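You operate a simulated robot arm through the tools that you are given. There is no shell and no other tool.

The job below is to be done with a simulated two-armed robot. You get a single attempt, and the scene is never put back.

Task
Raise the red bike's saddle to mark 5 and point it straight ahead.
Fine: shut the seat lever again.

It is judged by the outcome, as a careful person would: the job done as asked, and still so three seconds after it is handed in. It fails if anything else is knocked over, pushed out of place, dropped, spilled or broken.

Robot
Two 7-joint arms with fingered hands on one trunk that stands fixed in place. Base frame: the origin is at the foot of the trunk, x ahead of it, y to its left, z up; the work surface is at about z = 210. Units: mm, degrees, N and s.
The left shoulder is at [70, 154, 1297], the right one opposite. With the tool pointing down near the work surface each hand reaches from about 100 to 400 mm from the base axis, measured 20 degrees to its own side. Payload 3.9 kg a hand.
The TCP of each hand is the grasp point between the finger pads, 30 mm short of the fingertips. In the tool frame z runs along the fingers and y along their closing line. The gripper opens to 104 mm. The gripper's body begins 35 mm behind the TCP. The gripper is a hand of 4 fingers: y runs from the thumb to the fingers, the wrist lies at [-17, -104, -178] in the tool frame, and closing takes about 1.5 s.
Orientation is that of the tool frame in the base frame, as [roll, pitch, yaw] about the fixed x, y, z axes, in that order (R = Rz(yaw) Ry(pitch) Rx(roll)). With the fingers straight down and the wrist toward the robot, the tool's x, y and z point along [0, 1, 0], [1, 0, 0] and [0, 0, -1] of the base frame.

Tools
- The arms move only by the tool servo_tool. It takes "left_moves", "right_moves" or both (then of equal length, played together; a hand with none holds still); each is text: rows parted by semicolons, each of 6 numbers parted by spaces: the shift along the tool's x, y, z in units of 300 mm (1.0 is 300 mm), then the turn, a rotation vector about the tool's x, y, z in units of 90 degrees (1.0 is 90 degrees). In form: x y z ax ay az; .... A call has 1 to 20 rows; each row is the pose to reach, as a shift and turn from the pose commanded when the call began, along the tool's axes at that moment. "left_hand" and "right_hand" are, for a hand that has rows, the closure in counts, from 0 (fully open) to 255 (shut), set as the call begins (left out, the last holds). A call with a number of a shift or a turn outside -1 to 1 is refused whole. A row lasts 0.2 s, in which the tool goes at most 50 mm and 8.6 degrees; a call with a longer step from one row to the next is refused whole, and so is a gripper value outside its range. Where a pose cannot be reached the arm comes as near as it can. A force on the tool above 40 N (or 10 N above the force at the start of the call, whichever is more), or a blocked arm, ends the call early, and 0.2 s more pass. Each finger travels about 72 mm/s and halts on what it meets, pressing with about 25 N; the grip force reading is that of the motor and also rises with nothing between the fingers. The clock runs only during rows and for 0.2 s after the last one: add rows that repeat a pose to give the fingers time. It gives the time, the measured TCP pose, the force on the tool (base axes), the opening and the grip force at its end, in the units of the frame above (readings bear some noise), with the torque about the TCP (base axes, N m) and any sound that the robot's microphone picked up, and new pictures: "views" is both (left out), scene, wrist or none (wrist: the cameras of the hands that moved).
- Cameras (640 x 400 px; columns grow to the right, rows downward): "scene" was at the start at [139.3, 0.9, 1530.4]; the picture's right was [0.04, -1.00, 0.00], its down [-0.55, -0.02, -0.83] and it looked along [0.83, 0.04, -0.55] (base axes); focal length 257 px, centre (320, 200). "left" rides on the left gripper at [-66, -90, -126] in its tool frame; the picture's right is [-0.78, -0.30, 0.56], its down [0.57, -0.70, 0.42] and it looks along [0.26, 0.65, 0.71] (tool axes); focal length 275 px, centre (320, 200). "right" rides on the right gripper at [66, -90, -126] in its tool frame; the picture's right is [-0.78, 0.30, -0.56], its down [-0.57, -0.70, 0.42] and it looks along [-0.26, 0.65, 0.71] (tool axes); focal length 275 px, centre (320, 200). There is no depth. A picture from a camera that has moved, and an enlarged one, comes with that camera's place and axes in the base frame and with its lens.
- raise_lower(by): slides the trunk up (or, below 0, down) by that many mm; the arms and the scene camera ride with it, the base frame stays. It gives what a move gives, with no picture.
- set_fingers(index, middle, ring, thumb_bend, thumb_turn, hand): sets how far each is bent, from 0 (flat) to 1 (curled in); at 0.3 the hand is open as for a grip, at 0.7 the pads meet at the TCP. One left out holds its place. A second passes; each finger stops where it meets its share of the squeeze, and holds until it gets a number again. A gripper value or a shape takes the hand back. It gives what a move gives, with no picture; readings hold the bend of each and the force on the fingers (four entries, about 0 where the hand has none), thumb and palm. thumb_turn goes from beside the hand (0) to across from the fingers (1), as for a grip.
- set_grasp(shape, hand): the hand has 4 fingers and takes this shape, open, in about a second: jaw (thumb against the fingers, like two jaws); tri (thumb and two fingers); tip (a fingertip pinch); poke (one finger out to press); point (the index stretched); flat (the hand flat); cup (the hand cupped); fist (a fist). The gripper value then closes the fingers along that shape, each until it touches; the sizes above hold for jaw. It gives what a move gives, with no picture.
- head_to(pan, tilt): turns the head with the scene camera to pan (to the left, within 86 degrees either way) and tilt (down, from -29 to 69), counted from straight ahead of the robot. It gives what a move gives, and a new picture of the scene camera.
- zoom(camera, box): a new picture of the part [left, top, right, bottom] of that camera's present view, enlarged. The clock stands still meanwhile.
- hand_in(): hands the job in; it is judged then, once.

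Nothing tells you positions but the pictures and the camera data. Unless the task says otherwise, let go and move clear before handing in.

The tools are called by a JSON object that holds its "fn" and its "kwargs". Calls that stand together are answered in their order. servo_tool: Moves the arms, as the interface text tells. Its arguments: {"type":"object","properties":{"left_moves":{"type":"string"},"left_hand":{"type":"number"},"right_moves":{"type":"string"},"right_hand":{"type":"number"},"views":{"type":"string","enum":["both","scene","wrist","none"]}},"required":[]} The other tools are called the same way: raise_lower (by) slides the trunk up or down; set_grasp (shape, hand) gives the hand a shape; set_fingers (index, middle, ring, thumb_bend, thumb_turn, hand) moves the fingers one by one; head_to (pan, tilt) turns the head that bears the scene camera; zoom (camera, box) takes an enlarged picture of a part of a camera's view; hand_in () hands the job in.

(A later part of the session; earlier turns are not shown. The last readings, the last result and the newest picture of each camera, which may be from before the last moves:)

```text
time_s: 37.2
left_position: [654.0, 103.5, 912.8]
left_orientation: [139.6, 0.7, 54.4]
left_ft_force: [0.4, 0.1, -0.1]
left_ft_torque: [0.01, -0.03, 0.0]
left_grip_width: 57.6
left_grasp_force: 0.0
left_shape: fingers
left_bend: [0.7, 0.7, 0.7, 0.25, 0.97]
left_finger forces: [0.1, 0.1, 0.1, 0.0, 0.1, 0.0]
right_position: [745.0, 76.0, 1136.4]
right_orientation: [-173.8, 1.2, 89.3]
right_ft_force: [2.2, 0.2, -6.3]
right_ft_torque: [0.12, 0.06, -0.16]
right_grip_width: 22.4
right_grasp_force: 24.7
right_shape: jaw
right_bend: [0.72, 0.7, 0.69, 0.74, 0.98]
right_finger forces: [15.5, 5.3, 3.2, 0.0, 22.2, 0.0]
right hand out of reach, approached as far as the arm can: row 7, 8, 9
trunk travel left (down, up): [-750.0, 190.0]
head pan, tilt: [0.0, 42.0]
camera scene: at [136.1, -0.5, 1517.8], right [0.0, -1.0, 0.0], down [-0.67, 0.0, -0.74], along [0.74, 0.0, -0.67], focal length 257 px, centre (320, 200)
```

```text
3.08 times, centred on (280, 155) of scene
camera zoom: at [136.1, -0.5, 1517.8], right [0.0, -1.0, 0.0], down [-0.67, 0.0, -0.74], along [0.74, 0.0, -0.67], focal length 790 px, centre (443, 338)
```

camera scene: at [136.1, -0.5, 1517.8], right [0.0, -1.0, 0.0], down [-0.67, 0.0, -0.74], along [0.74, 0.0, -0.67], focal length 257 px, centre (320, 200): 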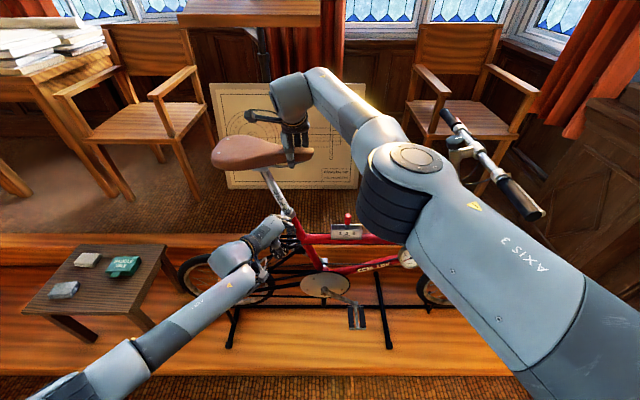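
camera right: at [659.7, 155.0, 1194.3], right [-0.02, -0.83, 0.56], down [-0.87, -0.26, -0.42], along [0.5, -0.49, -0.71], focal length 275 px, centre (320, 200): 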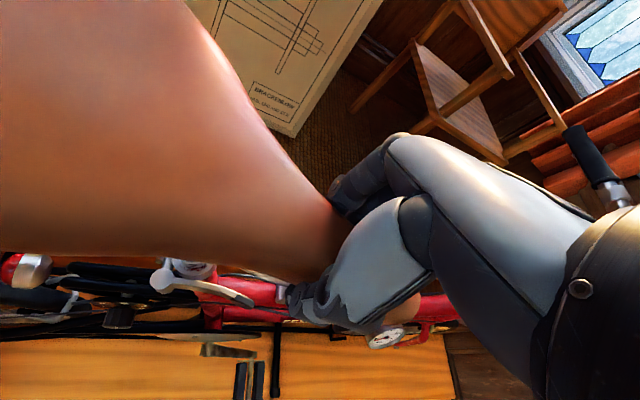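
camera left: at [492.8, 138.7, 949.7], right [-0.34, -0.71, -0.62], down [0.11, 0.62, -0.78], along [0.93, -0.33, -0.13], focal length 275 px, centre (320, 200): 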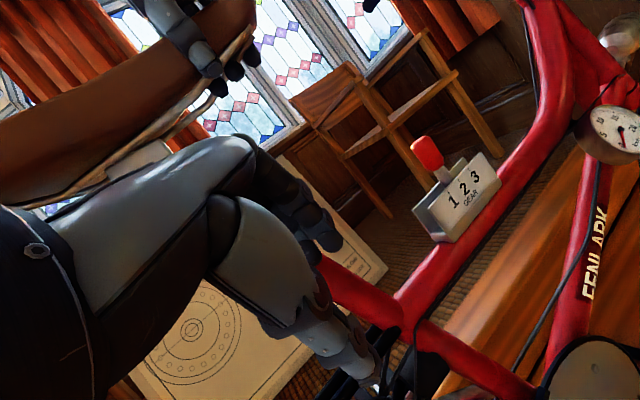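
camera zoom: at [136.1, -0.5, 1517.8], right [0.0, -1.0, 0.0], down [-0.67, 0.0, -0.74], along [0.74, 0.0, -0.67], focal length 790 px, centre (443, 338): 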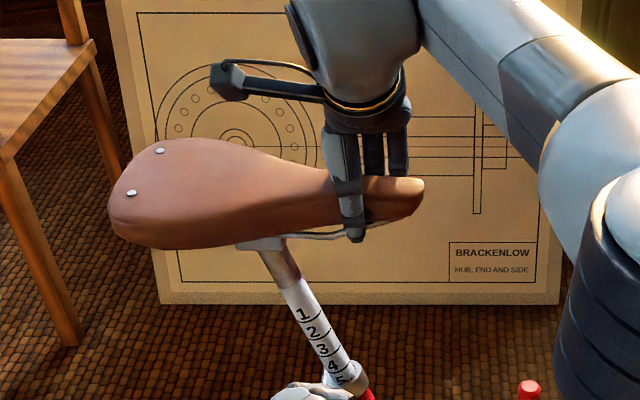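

The post turned most of the way, but the right arm ran out of reach at about x = 745 because the hand tilted outward. Rolling the hand upright about the saddle's length (the fingers can give 6°) draws the wrist back and should let it finish the turn.

{"fn": "servo_tool", "kwargs": {"right_moves": "0 0 0 -0.0236 0.0047 -0.0046; 0 0 0 -0.0472 0.0094 -0.0093; 0 0 0 -0.0708 0.0141 -0.0139; 0 0 0 -0.0708 0.0141 -0.0139; 0 0 0 -0.0708 0.0141 -0.0139", "views": "none"}}

{"fn": "zoom", "kwargs": {"camera": "scene", "box": [200, 90, 360, 220]}}

{"fn": "zoom", "kwargs": {"camera": "scene", "box": [260, 190, 320, 230]}}

```text
time_s: 38.5
left_position: [654.4, 99.7, 913.3]
left_orientation: [139.7, 0.5, 54.4]
left_ft_force: [-0.6, -0.7, 0.5]
left_ft_torque: [-0.01, 0.02, -0.03]
left_grip_width: 57.5
left_grasp_force: 0.0
left_shape: fingers
left_bend: [0.7, 0.7, 0.7, 0.25, 0.97]
left_finger forces: [0.1, 0.0, 0.1, 0.0, 0.0, 0.0]
right_position: [747.0, 76.6, 1134.8]
right_orientation: [-179.9, -0.3, 90.5]
right_ft_force: [1.0, 0.8, -6.7]
right_ft_torque: [0.03, 0.19, -0.1]
right_grip_width: 23.0
right_grasp_force: 25.1
right_shape: jaw
right_bend: [0.72, 0.7, 0.7, 0.76, 0.99]
right_finger forces: [17.6, 5.4, 2.7, 0.1, 19.4, 0.1]
trunk travel left (down, up): [-750.0, 190.0]
head pan, tilt: [0.0, 42.0]
```

```text
3.08 times, centred on (280, 155) of scene
camera zoom: at [136.2, -3.2, 1517.6], right [0.0, -1.0, 0.0], down [-0.67, 0.0, -0.74], along [0.74, 0.0, -0.67], focal length 790 px, centre (443, 338)
```

zoom: 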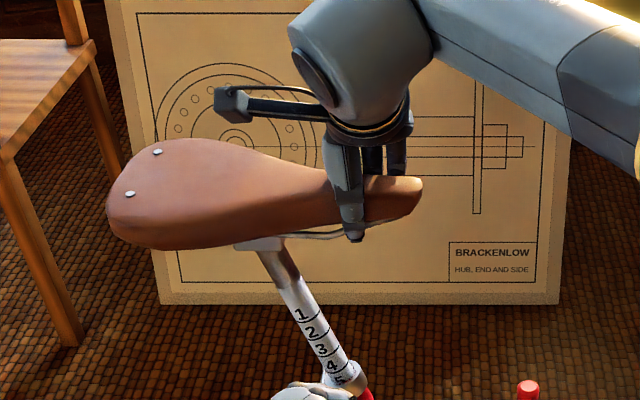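

```text
10.00 times, centred on (290, 210) of scene
camera zoom: at [136.2, -3.2, 1517.6], right [0.0, -1.0, 0.0], down [-0.67, 0.0, -0.74], along [0.74, 0.0, -0.67], focal length 2567 px, centre (620, 100)
```

zoom: 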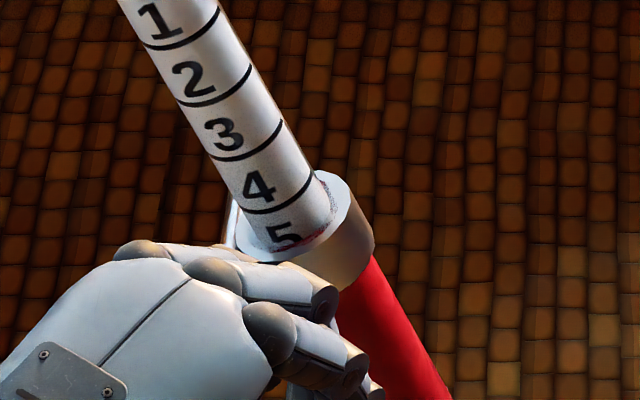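

The hand is upright at x = 747 and the saddle is still about 4–5° short. I move 8 mm farther ahead and lift the last 6 mm or so toward mark 5.

{"fn": "servo_tool", "kwargs": {"right_moves": "0.001 0.007 -0.005 0 0 0; 0.003 0.014 -0.01 0 0 0; 0.004 0.021 -0.015 0 0 0; 0.006 0.028 -0.02 0 0 0; 0.006 0.028 -0.02 0 0 0; 0.006 0.028 -0.02 0 0 0", "views": "wrist"}}

{"fn": "zoom", "kwargs": {"camera": "scene", "box": [200, 90, 360, 220]}}

{"fn": "zoom", "kwargs": {"camera": "scene", "box": [275, 200, 305, 220]}}

```text
time_s: 39.9
left_position: [654.3, 100.7, 912.5]
left_orientation: [139.8, 0.5, 54.5]
left_ft_force: [0.7, -0.2, 0.3]
left_ft_torque: [-0.02, -0.02, -0.03]
left_grip_width: 57.6
left_grasp_force: 0.1
left_shape: fingers
left_bend: [0.7, 0.7, 0.7, 0.25, 0.97]
left_finger forces: [0.0, 0.0, 0.0, 0.0, 0.1, 0.0]
right_position: [752.8, 77.3, 1140.6]
right_orientation: [-180.0, -0.3, 90.6]
right_ft_force: [-6.2, -1.3, -17.5]
right_ft_torque: [0.07, 0.36, 0.12]
right_grip_width: 22.7
right_grasp_force: 24.6
right_shape: jaw
right_bend: [0.72, 0.7, 0.69, 0.75, 1.0]
right_finger forces: [15.1, 7.3, 5.1, 0.1, 23.2, 0.0]
trunk travel left (down, up): [-750.0, 190.0]
head pan, tilt: [0.0, 42.0]
camera right: at [663.7, 141.5, 1265.9], right [0.31, -0.78, 0.55], down [-0.7, -0.58, -0.43], along [0.65, -0.25, -0.72], focal length 275 px, centre (320, 200)
```

right: 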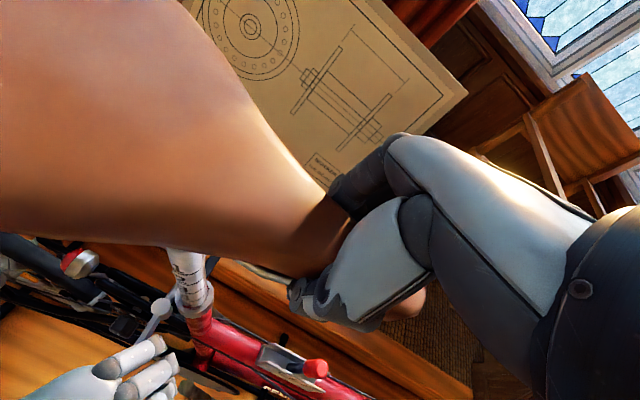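

```text
3.08 times, centred on (280, 155) of scene
camera zoom: at [136.6, -3.2, 1517.6], right [0.0, -1.0, 0.0], down [-0.67, 0.0, -0.74], along [0.74, 0.0, -0.67], focal length 790 px, centre (443, 338)
```

zoom: 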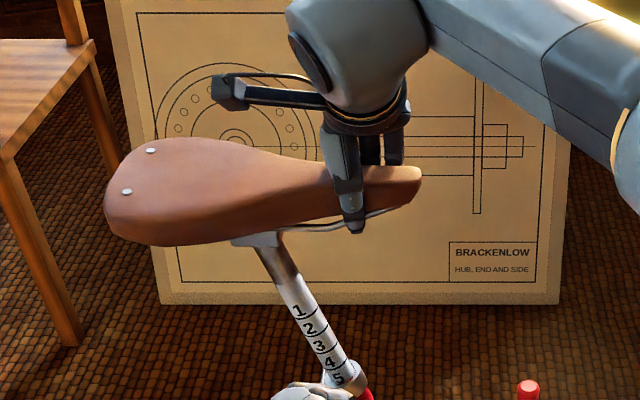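

```text
16.00 times, centred on (290, 210) of scene
camera zoom: at [136.6, -3.2, 1517.6], right [0.0, -1.0, 0.0], down [-0.67, 0.0, -0.74], along [0.74, 0.0, -0.67], focal length 4108 px, centre (800, 40)
```

zoom: 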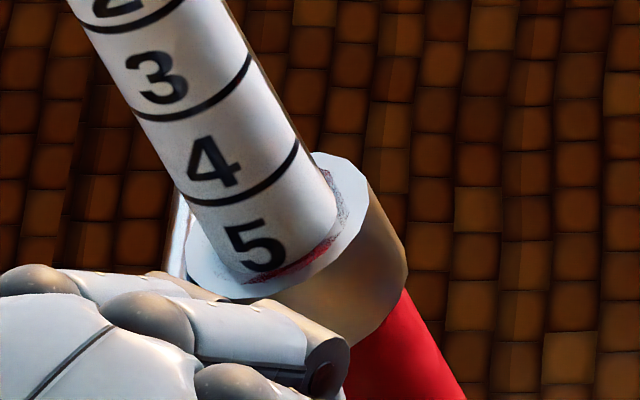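

"5" has come fully out and its line is about 1–2 mm below the collar's edge. I'll check the saddle's heading more exactly from its rivets and nose.

{"fn": "zoom", "kwargs": {"camera": "scene", "box": [222, 132, 262, 158]}}

{"fn": "zoom", "kwargs": {"camera": "scene", "box": [280, 135, 320, 161]}}

{"fn": "zoom", "kwargs": {"camera": "scene", "box": [220, 120, 320, 190]}}

```text
15.38 times, centred on (242, 145) of scene
camera zoom: at [136.6, -3.2, 1517.6], right [0.0, -1.0, 0.0], down [-0.67, 0.0, -0.74], along [0.74, 0.0, -0.67], focal length 3950 px, centre (1520, 1046)
```

zoom: 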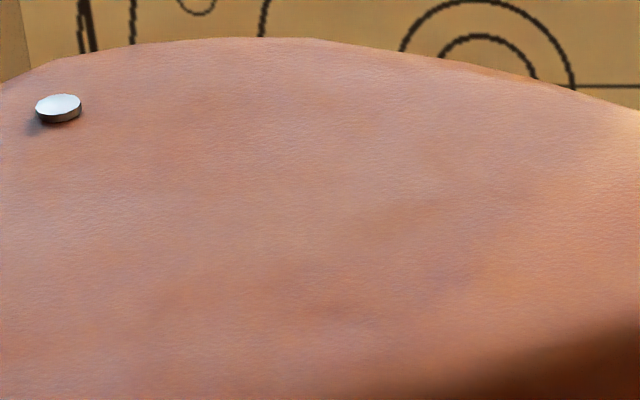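

```text
15.38 times, centred on (300, 148) of scene
camera zoom: at [136.6, -3.2, 1517.6], right [0.0, -1.0, 0.0], down [-0.67, 0.0, -0.74], along [0.74, 0.0, -0.67], focal length 3950 px, centre (628, 1000)
```

zoom: 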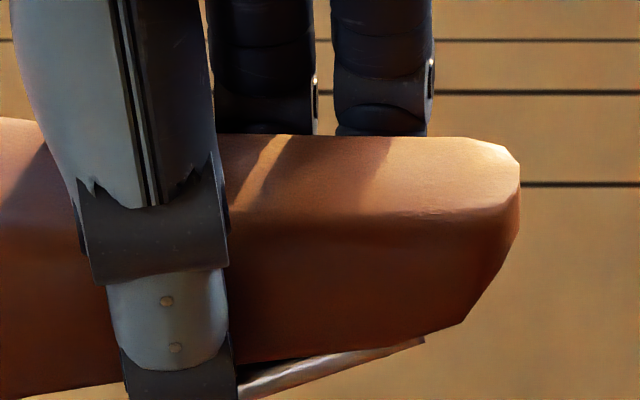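

```text
5.71 times, centred on (270, 155) of scene
camera zoom: at [136.6, -3.2, 1517.6], right [0.0, -1.0, 0.0], down [-0.67, 0.0, -0.74], along [0.74, 0.0, -0.67], focal length 1467 px, centre (606, 457)
```

zoom: 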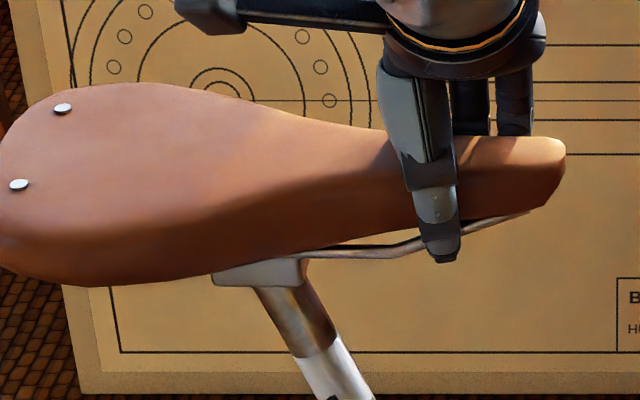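

Both rivets give the same lateral reading, so the saddle is within about half a degree of straight. I'll lift the last 2 mm.

{"fn": "servo_tool", "kwargs": {"right_moves": "0.001 0 -0.004 0 0 0; 0.002 0 -0.008 0 0 0; 0.002 0 -0.008 0 0 0; 0.002 0 -0.008 0 0 0", "views": "none"}}

{"fn": "zoom", "kwargs": {"camera": "scene", "box": [275, 200, 305, 220]}}

{"fn": "zoom", "kwargs": {"camera": "right", "box": [150, 240, 230, 320]}}

{"fn": "zoom", "kwargs": {"camera": "scene", "box": [220, 120, 320, 190]}}

```text
time_s: 40.9
left_position: [653.3, 100.5, 912.4]
left_orientation: [139.7, 0.5, 54.6]
left_ft_force: [0.7, -0.7, -0.5]
left_ft_torque: [0.01, 0.01, 0.0]
left_grip_width: 57.8
left_grasp_force: 0.1
left_shape: fingers
left_bend: [0.7, 0.7, 0.7, 0.25, 0.97]
left_finger forces: [0.0, 0.0, 0.0, 0.0, 0.0, 0.0]
right_position: [754.8, 77.7, 1141.6]
right_orientation: [-179.8, -0.3, 90.5]
right_ft_force: [-4.2, 1.3, -18.6]
right_ft_torque: [0.1, 0.31, 0.2]
right_grip_width: 22.7
right_grasp_force: 25.0
right_shape: jaw
right_bend: [0.72, 0.7, 0.69, 0.75, 1.0]
right_finger forces: [15.2, 7.5, 5.2, 0.1, 23.0, 0.1]
trunk travel left (down, up): [-750.0, 190.0]
head pan, tilt: [0.0, 42.0]
```

```text
16.00 times, centred on (290, 210) of scene
camera zoom: at [137.0, -2.7, 1517.5], right [0.0, -1.0, 0.0], down [-0.67, 0.0, -0.74], along [0.74, 0.0, -0.67], focal length 4108 px, centre (800, 40)
```

zoom: 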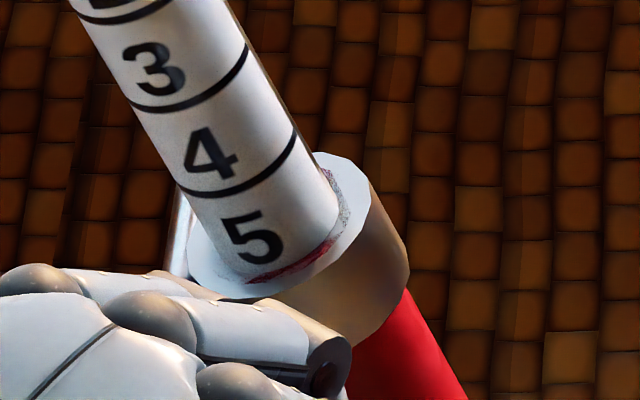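

```text
5.00 times, centred on (190, 280) of right
camera zoom: at [664.3, 142.2, 1268.2], right [0.31, -0.78, 0.55], down [-0.7, -0.58, -0.43], along [0.65, -0.25, -0.72], focal length 1376 px, centre (970, -200)
```

zoom: 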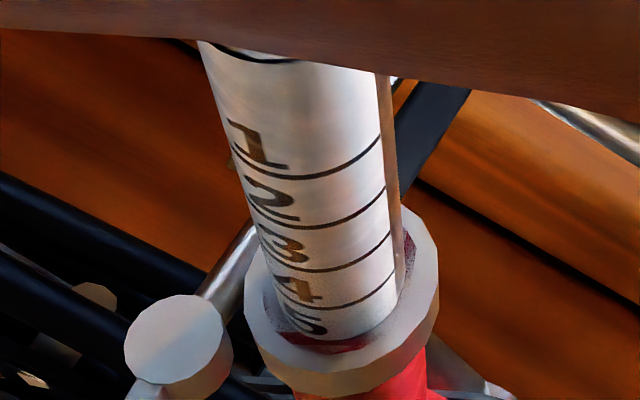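

```text
5.71 times, centred on (270, 155) of scene
camera zoom: at [137.0, -2.7, 1517.5], right [0.0, -1.0, 0.0], down [-0.67, 0.0, -0.74], along [0.74, 0.0, -0.67], focal length 1467 px, centre (606, 457)
```

zoom: 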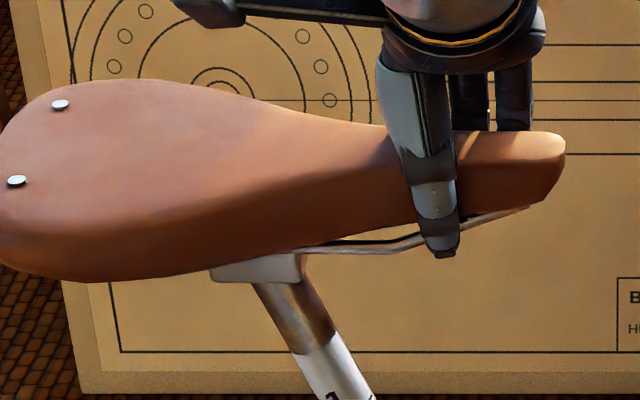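

Line 5 should be right at the collar edge now; I want a closer measure before clamping.

{"fn": "zoom", "kwargs": {"camera": "scene", "box": [280, 202, 300, 216]}}

{"fn": "zoom", "kwargs": {"camera": "right", "box": [172, 280, 212, 308]}}

```text
16.00 times, centred on (290, 209) of scene
camera zoom: at [137.0, -2.7, 1517.5], right [0.0, -1.0, 0.0], down [-0.67, 0.0, -0.74], along [0.74, 0.0, -0.67], focal length 4108 px, centre (800, 56)
```

zoom: 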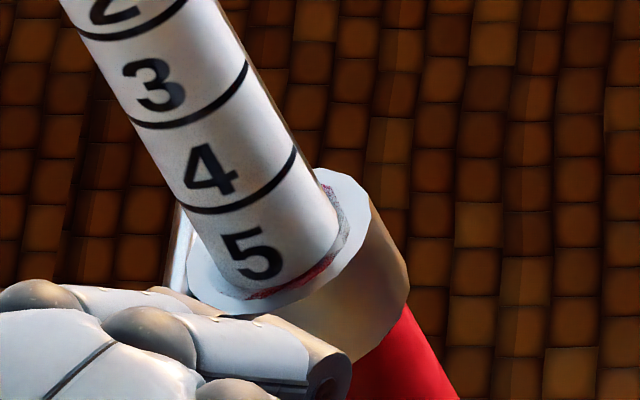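

```text
14.29 times, centred on (192, 294) of right
camera zoom: at [664.3, 142.2, 1268.2], right [0.31, -0.78, 0.55], down [-0.7, -0.58, -0.43], along [0.65, -0.25, -0.72], focal length 3932 px, centre (2149, -1143)
```

zoom: 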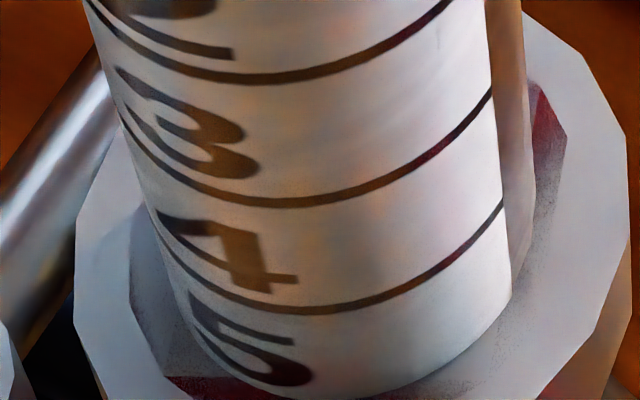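

{"fn": "zoom", "kwargs": {"camera": "right", "box": [174, 292, 210, 316]}}

```text
16.00 times, centred on (192, 304) of right
camera zoom: at [664.3, 142.2, 1268.2], right [0.31, -0.78, 0.55], down [-0.7, -0.58, -0.43], along [0.65, -0.25, -0.72], focal length 4404 px, centre (2368, -1464)
```

zoom: 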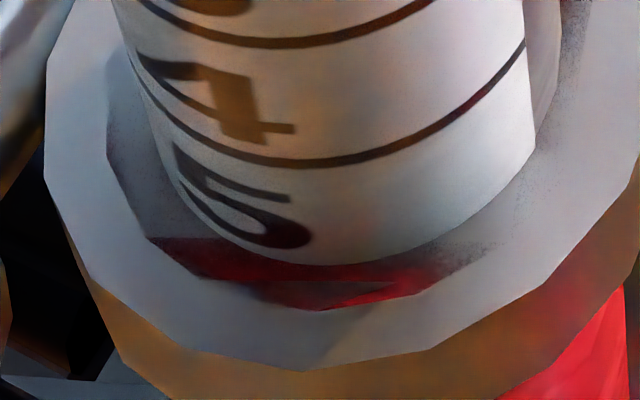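

Line 5 lies flush with the collar's top within about a millimetre, so height and heading are right. Next I shut the lever: the left hand rises off its right side, passes over it and comes down on its left, while the right hand keeps hold.

{"fn": "servo_tool", "kwargs": {"left_moves": "-0.033 0.018 0.015 0 0 0; -0.033 0.076 -0.054 0 0 0; -0.033 0.134 -0.123 0 0 0; -0.033 0.191 -0.192 0 0 0; -0.033 0.249 -0.261 0 0 0; 0.042 0.217 -0.288 0 0 0; 0.116 0.185 -0.315 0 0 0; 0.19 0.152 -0.342 0 0 0; 0.265 0.12 -0.369 0 0 0; 0.265 0.12 -0.369 0 0 0", "views": "scene"}}

{"fn": "zoom", "kwargs": {"camera": "scene", "box": [200, 130, 340, 230]}}

{"fn": "zoom", "kwargs": {"camera": "right", "box": [0, 200, 280, 400]}}

```text
time_s: 43.0
left_position: [665.2, 192.8, 1019.0]
left_orientation: [139.6, 0.6, 54.6]
left_ft_force: [0.2, 0.1, 0.6]
left_ft_torque: [0.02, 0.03, -0.02]
left_grip_width: 57.6
left_grasp_force: 0.0
left_shape: fingers
left_bend: [0.7, 0.7, 0.7, 0.25, 0.97]
left_finger forces: [0.0, 0.0, 0.1, 0.0, 0.0, 0.0]
right_position: [754.3, 77.2, 1142.4]
right_orientation: [-179.9, -0.3, 90.6]
right_ft_force: [-1.8, 3.4, -15.5]
right_ft_torque: [0.09, 0.31, 0.16]
right_grip_width: 22.8
right_grasp_force: 25.6
right_shape: jaw
right_bend: [0.72, 0.7, 0.69, 0.75, 1.0]
right_finger forces: [15.1, 7.2, 4.8, 0.1, 21.1, 0.1]
trunk travel left (down, up): [-750.0, 190.0]
head pan, tilt: [0.0, 42.0]
camera scene: at [136.9, -2.1, 1517.6], right [0.0, -1.0, 0.0], down [-0.67, 0.0, -0.74], along [0.74, 0.0, -0.67], focal length 257 px, centre (320, 200)
```

scene: 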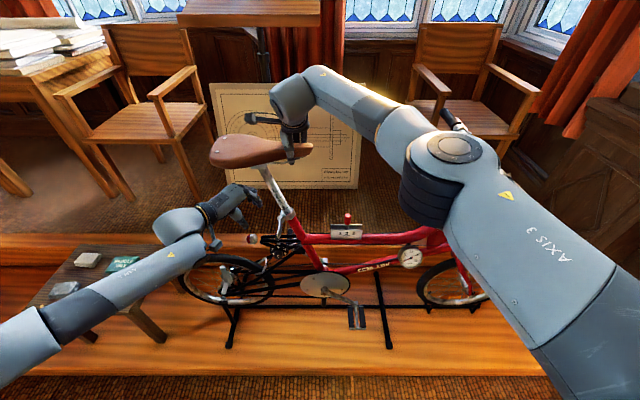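

```text
4.00 times, centred on (270, 180) of scene
camera zoom: at [136.9, -2.1, 1517.6], right [0.0, -1.0, 0.0], down [-0.67, 0.0, -0.74], along [0.74, 0.0, -0.67], focal length 1027 px, centre (520, 280)
```

zoom: 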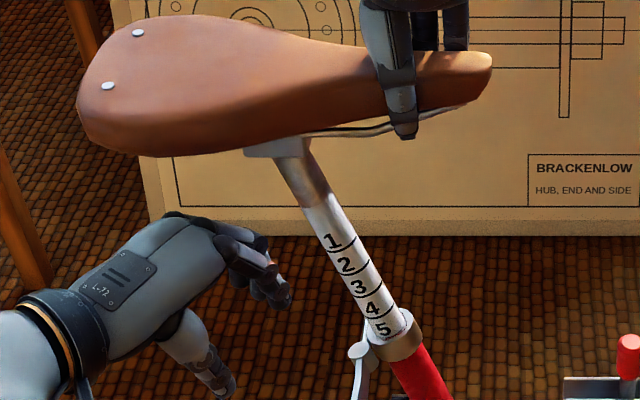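

```text
2.00 times, centred on (140, 300) of right
camera zoom: at [664.3, 142.2, 1268.4], right [0.3, -0.78, 0.55], down [-0.7, -0.58, -0.43], along [0.65, -0.25, -0.72], focal length 551 px, centre (680, 0)
```

zoom: 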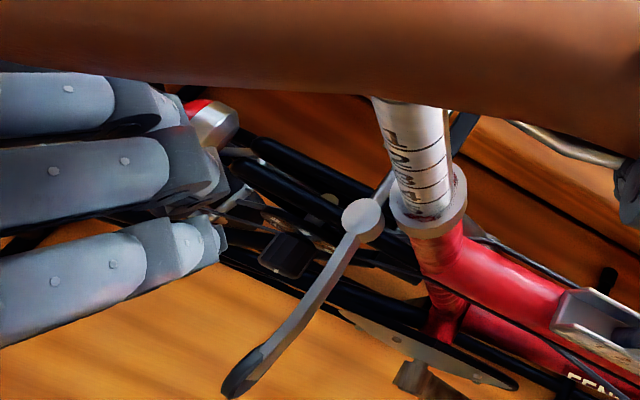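

The hand is clear of the lever now. I'll take an unobstructed look at the open lever.

{"fn": "zoom", "kwargs": {"camera": "scene", "box": [260, 190, 320, 240]}}

{"fn": "zoom", "kwargs": {"camera": "scene", "box": [282, 200, 304, 216]}}

```text
8.00 times, centred on (290, 215) of scene
camera zoom: at [136.9, -2.1, 1517.6], right [0.0, -1.0, 0.0], down [-0.67, 0.0, -0.74], along [0.74, 0.0, -0.67], focal length 2054 px, centre (560, 80)
```

zoom: 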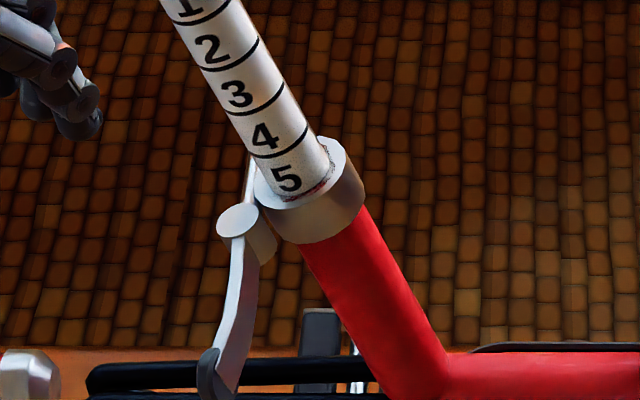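

```text
16.00 times, centred on (293, 208) of scene
camera zoom: at [136.9, -2.1, 1517.6], right [0.0, -1.0, 0.0], down [-0.67, 0.0, -0.74], along [0.74, 0.0, -0.67], focal length 4108 px, centre (752, 72)
```

zoom: 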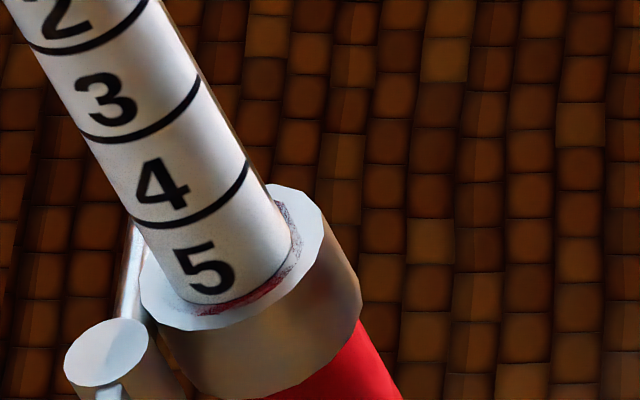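

The line for 5 is still 1–2 mm under the edge, so I nudge the saddle up 1.5 mm; then I lower the left hand beside the lever's left side.

{"fn": "servo_tool", "kwargs": {"right_moves": "0.001 0 -0.003 0 0 0; 0.0015 0 -0.006 0 0 0; 0.0015 0 -0.006 0 0 0", "views": "none"}}

{"fn": "zoom", "kwargs": {"camera": "scene", "box": [282, 200, 304, 216]}}

{"fn": "servo_tool", "kwargs": {"left_moves": "0 -0.054 0.064 0 0 0; 0 -0.108 0.129 0 0 0; 0 -0.162 0.193 0 0 0; 0 -0.216 0.257 0 0 0; 0 -0.27 0.322 0 0 0; 0 -0.27 0.322 0 0 0", "views": "scene"}}

{"fn": "zoom", "kwargs": {"camera": "right", "box": [0, 200, 280, 400]}}

```text
time_s: 43.9
left_position: [664.6, 191.8, 1018.7]
left_orientation: [139.7, 0.6, 54.5]
left_ft_force: [-1.2, 0.0, -0.7]
left_ft_torque: [0.0, -0.01, -0.03]
left_grip_width: 57.7
left_grasp_force: 0.0
left_shape: fingers
left_bend: [0.7, 0.7, 0.7, 0.25, 0.97]
left_finger forces: [0.0, 0.0, 0.0, 0.0, 0.0, 0.1]
right_position: [755.2, 79.8, 1144.1]
right_orientation: [-179.7, -0.1, 90.5]
right_ft_force: [-4.4, 1.0, -19.8]
right_ft_torque: [0.07, 0.28, 0.18]
right_grip_width: 22.6
right_grasp_force: 25.3
right_shape: jaw
right_bend: [0.72, 0.7, 0.69, 0.75, 1.0]
right_finger forces: [14.7, 7.2, 5.6, 0.0, 23.6, 0.0]
trunk travel left (down, up): [-750.0, 190.0]
head pan, tilt: [0.0, 42.0]
```

```text
16.00 times, centred on (293, 208) of scene
camera zoom: at [137.0, -2.3, 1517.5], right [0.0, -1.0, 0.0], down [-0.67, 0.0, -0.74], along [0.74, 0.0, -0.67], focal length 4108 px, centre (752, 72)
```

zoom: 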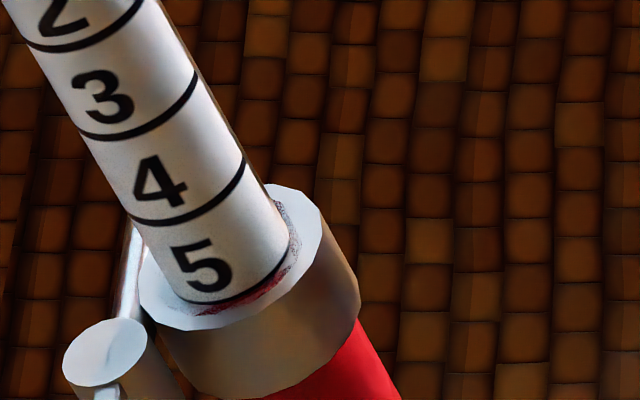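

```text
time_s: 45.2
left_position: [663.5, 186.9, 892.3]
left_orientation: [139.8, 0.5, 54.4]
left_ft_force: [0.9, 0.3, 0.3]
left_ft_torque: [0.01, -0.02, -0.02]
left_grip_width: 57.5
left_grasp_force: 0.1
left_shape: fingers
left_bend: [0.7, 0.7, 0.7, 0.25, 0.97]
left_finger forces: [0.0, 0.0, 0.0, 0.0, 0.1, 0.1]
right_position: [754.5, 79.1, 1143.9]
right_orientation: [-179.9, -0.3, 90.5]
right_ft_force: [-3.2, 2.6, -16.9]
right_ft_torque: [0.12, 0.28, 0.2]
right_grip_width: 22.7
right_grasp_force: 24.7
right_shape: jaw
right_bend: [0.72, 0.7, 0.69, 0.75, 1.0]
right_finger forces: [15.1, 7.3, 5.5, 0.0, 22.6, 0.0]
trunk travel left (down, up): [-750.0, 190.0]
head pan, tilt: [0.0, 42.0]
camera scene: at [137.2, -2.2, 1517.5], right [0.0, -1.0, 0.0], down [-0.67, 0.0, -0.74], along [0.74, 0.0, -0.67], focal length 257 px, centre (320, 200)
```

scene: 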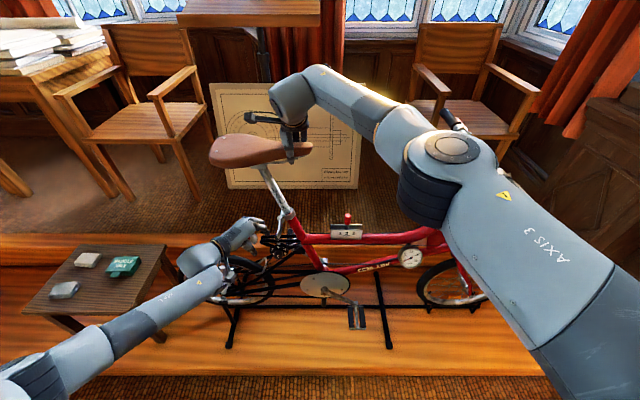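

```text
2.00 times, centred on (140, 300) of right
camera zoom: at [665.2, 143.0, 1269.8], right [0.3, -0.78, 0.55], down [-0.7, -0.58, -0.43], along [0.65, -0.26, -0.72], focal length 551 px, centre (680, 0)
```

zoom: 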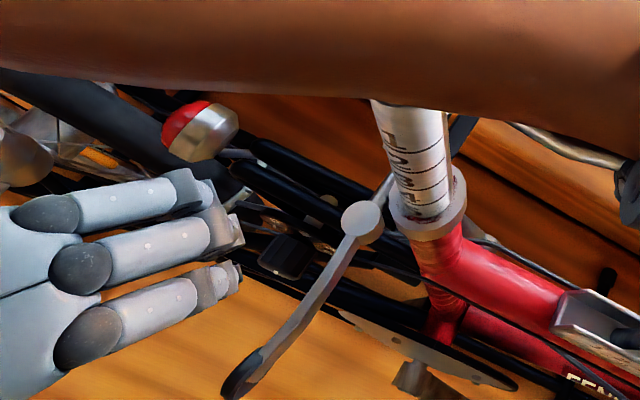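

Mark 5's line is now just showing at the collar rim. The fingers are beside the lever's left side; I swing it back toward the frame along its arc.

{"fn": "servo_tool", "kwargs": {"left_moves": "-0.023 0.031 0.024 0 0 0; -0.046 0.063 0.048 0 0 0; -0.081 0.08 0.058 0 0 0; -0.116 0.098 0.069 0 0 0; -0.139 0.121 0.082 0 0 0; -0.161 0.144 0.095 0 0 0; -0.17 0.165 0.106 0 0 0; -0.178 0.185 0.116 0 0 0; -0.178 0.185 0.116 0 0 0", "views": "wrist"}}

{"fn": "zoom", "kwargs": {"camera": "right", "box": [0, 200, 280, 400]}}

{"fn": "zoom", "kwargs": {"camera": "scene", "box": [240, 180, 340, 250]}}

```text
time_s: 47.2
left_position: [684.7, 110.6, 902.4]
left_orientation: [139.6, 0.6, 54.4]
left_ft_force: [-17.6, 9.6, 0.4]
left_ft_torque: [0.0, -0.14, 0.52]
left_grip_width: 57.1
left_grasp_force: 9.4
left_shape: fingers
left_bend: [0.7, 0.71, 0.71, 0.25, 0.97]
left_finger forces: [0.0, 5.2, 14.3, 0.1, 0.0, 0.0]
right_position: [753.7, 78.8, 1144.5]
right_orientation: [-179.9, -0.3, 90.6]
right_ft_force: [4.3, -2.5, -19.8]
right_ft_torque: [0.06, 0.19, 0.11]
right_grip_width: 22.0
right_grasp_force: 25.0
right_shape: jaw
right_bend: [0.72, 0.7, 0.68, 0.75, 1.0]
right_finger forces: [17.7, 8.0, 5.8, 0.1, 20.3, 0.0]
trunk travel left (down, up): [-750.0, 190.0]
head pan, tilt: [0.0, 42.0]
camera left: at [524.0, 144.4, 940.5], right [-0.34, -0.71, -0.61], down [0.12, 0.61, -0.78], along [0.93, -0.34, -0.13], focal length 275 px, centre (320, 200)
```

left: 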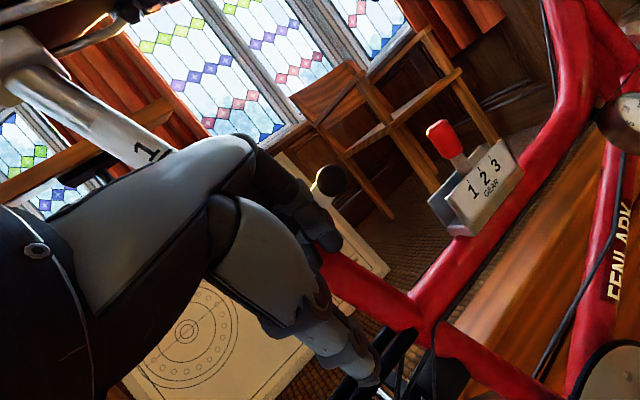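

```text
2.00 times, centred on (140, 300) of right
camera zoom: at [664.1, 143.6, 1270.0], right [0.3, -0.78, 0.55], down [-0.7, -0.58, -0.43], along [0.65, -0.26, -0.72], focal length 551 px, centre (680, 0)
```

zoom: 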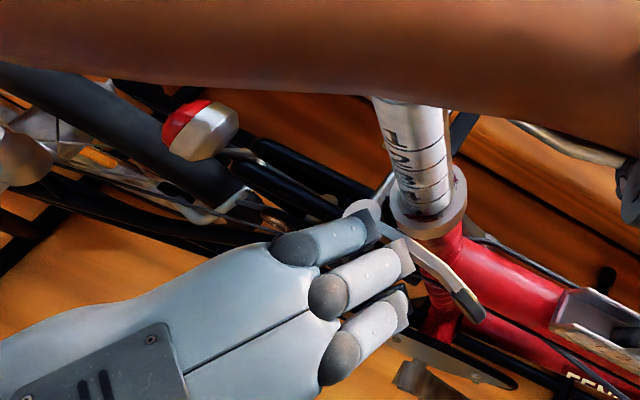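

```text
5.71 times, centred on (290, 215) of scene
camera zoom: at [135.2, -1.1, 1517.7], right [0.0, -1.0, 0.0], down [-0.67, 0.0, -0.74], along [0.74, 0.0, -0.67], focal length 1467 px, centre (491, 114)
```

zoom: 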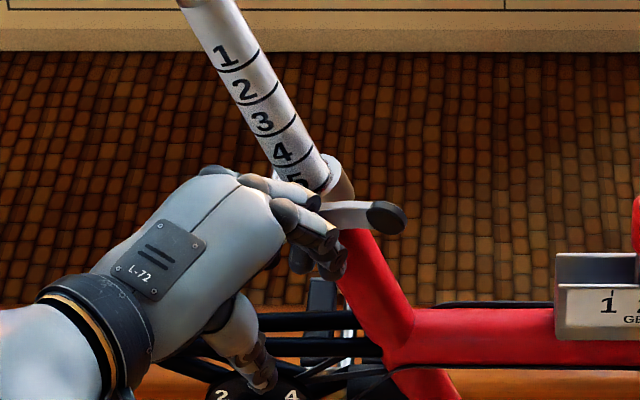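

The lever is back close to its first position, but the push was near its pivot. I'll back off a little, square the hand to it and press at the tip to be sure it is fully shut.

{"fn": "servo_tool", "kwargs": {"left_moves": "-0.042 -0.042 -0.044 0 0 0; -0.073 -0.021 -0.029 0 0.027 -0.032; -0.104 0 -0.013 0 0.054 -0.064; -0.134 0.02 0.002 0 0.08 -0.096; -0.165 0.041 0.017 0 0.107 -0.128; -0.15 0.058 0.031 0 0.107 -0.128; -0.135 0.075 0.045 0 0.107 -0.128; -0.12 0.091 0.059 0 0.107 -0.128; -0.104 0.108 0.073 0 0.107 -0.128; -0.104 0.108 0.073 0 0.107 -0.128", "views": "wrist"}}

{"fn": "zoom", "kwargs": {"camera": "right", "box": [0, 200, 280, 400]}}

{"fn": "zoom", "kwargs": {"camera": "scene", "box": [240, 180, 340, 250]}}

```text
time_s: 49.0
left_position: [681.3, 62.1, 909.7]
left_orientation: [139.6, 0.7, 69.4]
left_ft_force: [-32.0, 6.3, 8.7]
left_ft_torque: [-0.03, -0.66, 0.53]
left_grip_width: 57.5
left_grasp_force: 16.6
left_shape: fingers
left_bend: [0.7, 0.71, 0.71, 0.25, 0.97]
left_finger forces: [0.0, 21.3, 11.7, 0.0, 0.0, 0.1]
right_position: [751.5, 78.1, 1143.9]
right_orientation: [180.0, 0.1, 90.3]
right_ft_force: [10.5, 3.4, -12.2]
right_ft_torque: [0.17, -0.01, 0.2]
right_grip_width: 22.0
right_grasp_force: 25.3
right_shape: jaw
right_bend: [0.72, 0.7, 0.66, 0.75, 1.0]
right_finger forces: [17.8, 8.5, 6.0, 0.0, 19.5, 0.0]
trunk travel left (down, up): [-750.0, 190.0]
head pan, tilt: [0.0, 42.0]
stopped in row 8 (left hand): the force on the tool passed its limit at 43 N (the readings are from after the stop); the commanded pose is now the measured one
camera left: at [517.9, 54.2, 947.0], right [-0.15, -0.78, -0.61], down [-0.04, 0.62, -0.79], along [0.99, -0.09, -0.13], focal length 275 px, centre (320, 200)
```

left: 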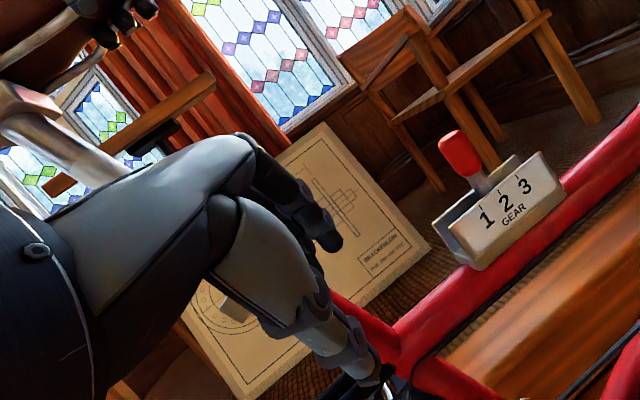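

```text
2.00 times, centred on (140, 300) of right
camera zoom: at [661.4, 143.7, 1269.3], right [0.3, -0.77, 0.56], down [-0.7, -0.58, -0.43], along [0.65, -0.26, -0.71], focal length 551 px, centre (680, 0)
```

zoom: 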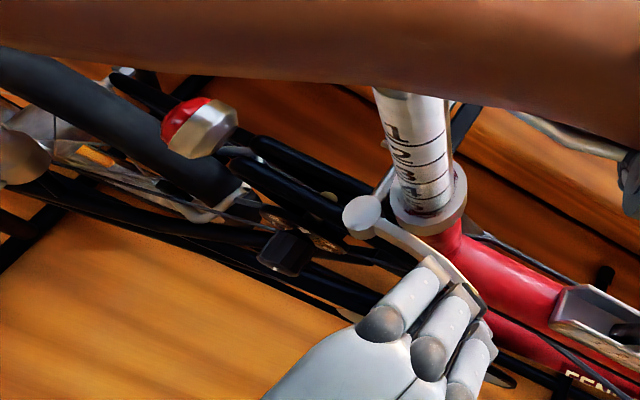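

```text
5.71 times, centred on (290, 215) of scene
camera zoom: at [131.0, 0.3, 1518.4], right [0.0, -1.0, 0.0], down [-0.67, 0.0, -0.74], along [0.74, 0.0, -0.67], focal length 1467 px, centre (491, 114)
```

zoom: 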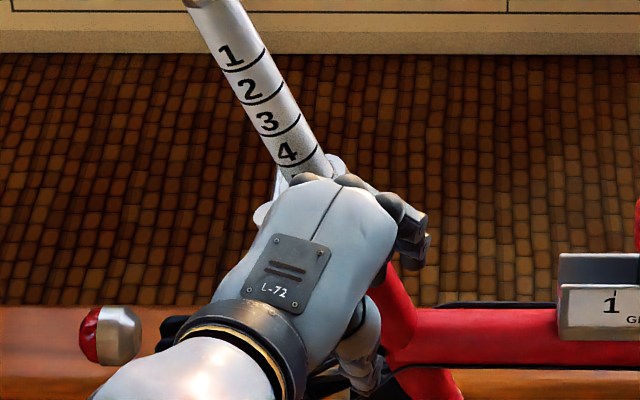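

A 43 N push at the tip found the end stop, so the lever is shut. I draw the left hand back and check lever, mark and heading while the right hand still holds.

{"fn": "servo_tool", "kwargs": {"left_moves": "-0.005 -0.046 -0.039 0 0 0; -0.01 -0.093 -0.078 0 0 0; -0.015 -0.139 -0.117 0 0 0; -0.02 -0.185 -0.156 0 0 0; 0.08 -0.215 -0.18 0 0 0; 0.18 -0.245 -0.206 0 0 0; 0.28 -0.275 -0.232 0 0 0; 0.38 -0.305 -0.258 0 0 0; 0.38 -0.305 -0.258 0 0 0", "views": "scene"}}

{"fn": "zoom", "kwargs": {"camera": "scene", "box": [240, 180, 340, 250]}}

{"fn": "zoom", "kwargs": {"camera": "scene", "box": [282, 200, 304, 216]}}

{"fn": "zoom", "kwargs": {"camera": "scene", "box": [220, 120, 320, 190]}}

{"fn": "zoom", "kwargs": {"camera": "right", "box": [60, 200, 340, 400]}}

```text
time_s: 51.0
left_position: [612.8, 210.3, 906.0]
left_orientation: [139.7, 0.8, 69.4]
left_ft_force: [0.3, -0.6, 0.3]
left_ft_torque: [0.0, 0.01, -0.01]
left_grip_width: 57.3
left_grasp_force: 0.1
left_shape: fingers
left_bend: [0.7, 0.7, 0.7, 0.25, 0.97]
left_finger forces: [0.0, 0.0, 0.0, 0.1, 0.1, 0.1]
right_position: [755.5, 78.9, 1142.6]
right_orientation: [180.0, -0.3, 90.4]
right_ft_force: [-3.7, 7.9, -7.3]
right_ft_torque: [0.14, 0.14, 0.12]
right_grip_width: 22.7
right_grasp_force: 24.6
right_shape: jaw
right_bend: [0.72, 0.7, 0.68, 0.75, 1.0]
right_finger forces: [14.1, 5.9, 3.8, 0.0, 22.1, 0.1]
trunk travel left (down, up): [-750.0, 190.0]
head pan, tilt: [0.0, 42.0]
camera scene: at [134.8, -1.1, 1517.8], right [0.0, -1.0, 0.0], down [-0.67, 0.0, -0.74], along [0.74, 0.0, -0.67], focal length 257 px, centre (320, 200)
```

scene: 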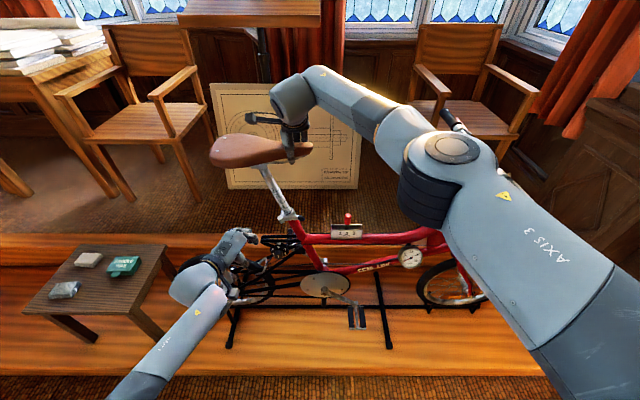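

```text
5.71 times, centred on (290, 215) of scene
camera zoom: at [134.8, -1.1, 1517.8], right [0.0, -1.0, 0.0], down [-0.67, 0.0, -0.74], along [0.74, 0.0, -0.67], focal length 1467 px, centre (491, 114)
```

zoom: 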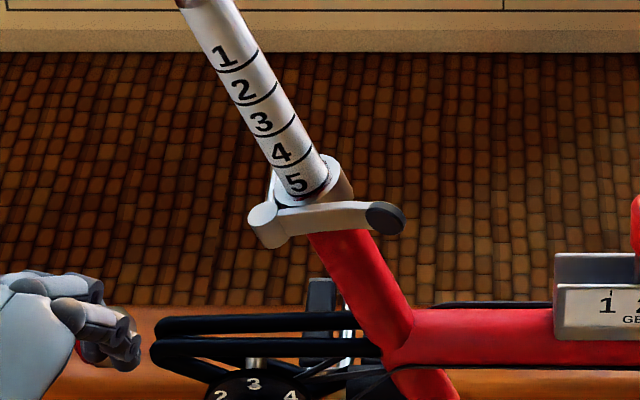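

```text
16.00 times, centred on (293, 208) of scene
camera zoom: at [134.8, -1.1, 1517.8], right [0.0, -1.0, 0.0], down [-0.67, 0.0, -0.74], along [0.74, 0.0, -0.67], focal length 4108 px, centre (752, 72)
```

zoom: 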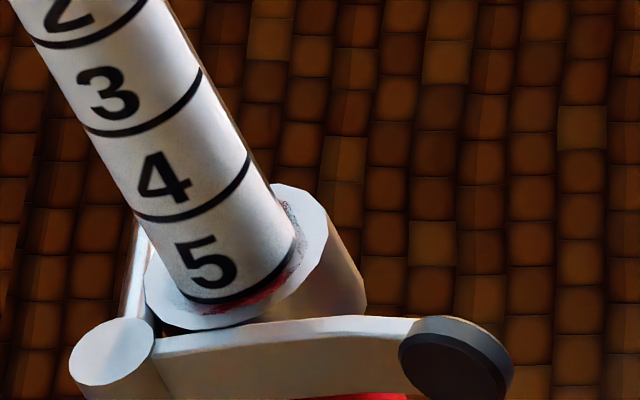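

```text
5.71 times, centred on (270, 155) of scene
camera zoom: at [134.8, -1.1, 1517.8], right [0.0, -1.0, 0.0], down [-0.67, 0.0, -0.74], along [0.74, 0.0, -0.67], focal length 1467 px, centre (606, 457)
```

zoom: 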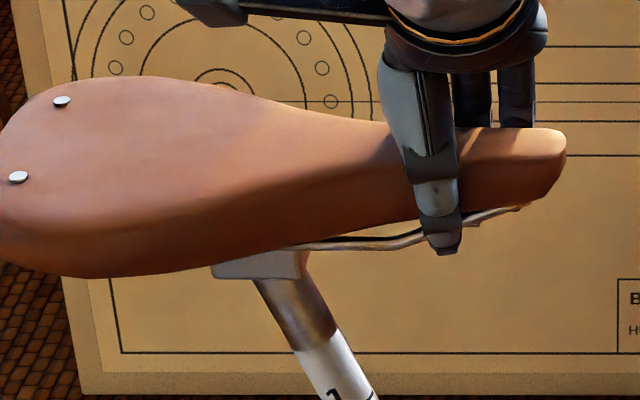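

```text
2.00 times, centred on (200, 300) of right
camera zoom: at [664.0, 142.8, 1268.9], right [0.3, -0.78, 0.55], down [-0.7, -0.58, -0.43], along [0.65, -0.26, -0.71], focal length 551 px, centre (560, 0)
```

zoom: 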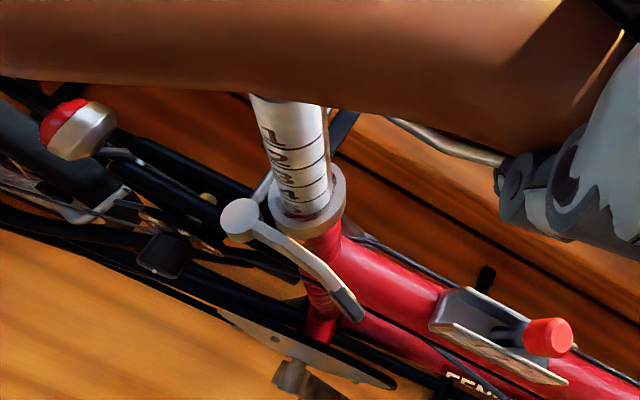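

The lever lies exactly as at the start (shut), line 5 is flush at the collar, and the rivets read straight within half a degree. Now I open the right hand and watch whether the saddle stays put.

{"fn": "servo_tool", "kwargs": {"right_moves": "0 0 0 0 0 0; 0 0 0 0 0 0; 0 0 0 0 0 0; 0 0 0 0 0 0; 0 0 0 0 0 0; 0 0 0 0 0 0; 0 0 0 0 0 0; 0 0 0 0 0 0; 0 0 0 0 0 0", "right_hand": 0, "views": "scene"}}

{"fn": "zoom", "kwargs": {"camera": "scene", "box": [282, 200, 304, 216]}}

{"fn": "zoom", "kwargs": {"camera": "scene", "box": [220, 120, 320, 190]}}

```text
time_s: 53.0
left_position: [612.5, 208.6, 906.8]
left_orientation: [139.7, 0.7, 69.2]
left_ft_force: [-0.6, 0.0, -0.1]
left_ft_torque: [-0.02, 0.02, 0.0]
left_grip_width: 57.4
left_grasp_force: 0.0
left_shape: fingers
left_bend: [0.7, 0.7, 0.7, 0.25, 0.97]
left_finger forces: [0.1, 0.0, 0.0, 0.1, 0.0, 0.0]
right_position: [753.4, 74.9, 1144.5]
right_orientation: [180.0, -0.2, 90.3]
right_ft_force: [-0.4, -0.3, -0.2]
right_ft_torque: [0.03, 0.01, -0.02]
right_grip_width: 103.5
right_grasp_force: 0.0
right_shape: jaw
right_bend: [0.3, 0.3, 0.3, 0.3, 0.97]
right_finger forces: [0.0, 0.1, 0.0, 0.1, 0.0, 0.0]
trunk travel left (down, up): [-750.0, 190.0]
head pan, tilt: [0.0, 42.0]
camera scene: at [134.1, -3.1, 1517.9], right [0.0, -1.0, 0.0], down [-0.67, 0.0, -0.74], along [0.74, 0.0, -0.67], focal length 257 px, centre (320, 200)
```

scene: 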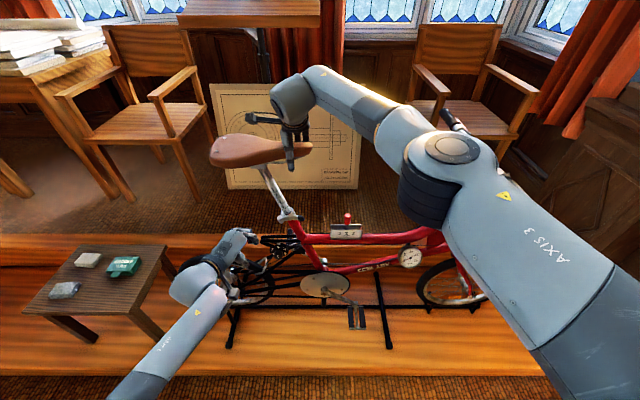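

```text
16.00 times, centred on (293, 208) of scene
camera zoom: at [134.1, -3.1, 1517.9], right [0.0, -1.0, 0.0], down [-0.67, 0.0, -0.74], along [0.74, 0.0, -0.67], focal length 4108 px, centre (752, 72)
```

zoom: 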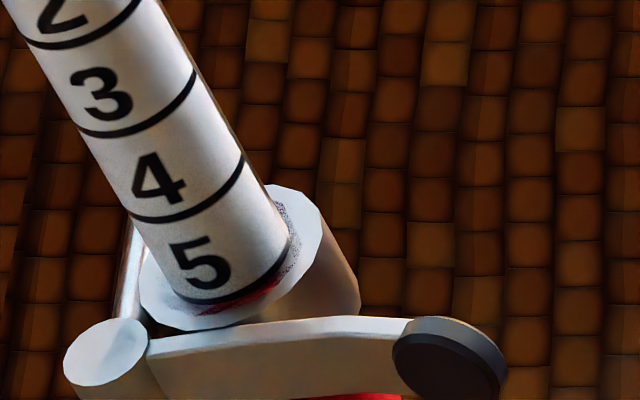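

```text
5.71 times, centred on (270, 155) of scene
camera zoom: at [134.1, -3.1, 1517.9], right [0.0, -1.0, 0.0], down [-0.67, 0.0, -0.74], along [0.74, 0.0, -0.67], focal length 1467 px, centre (606, 457)
```

zoom: 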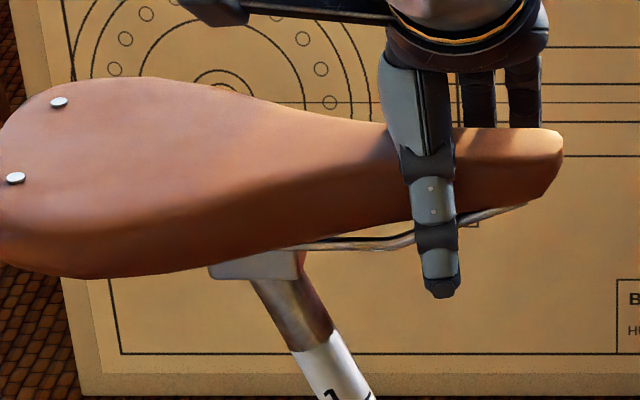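

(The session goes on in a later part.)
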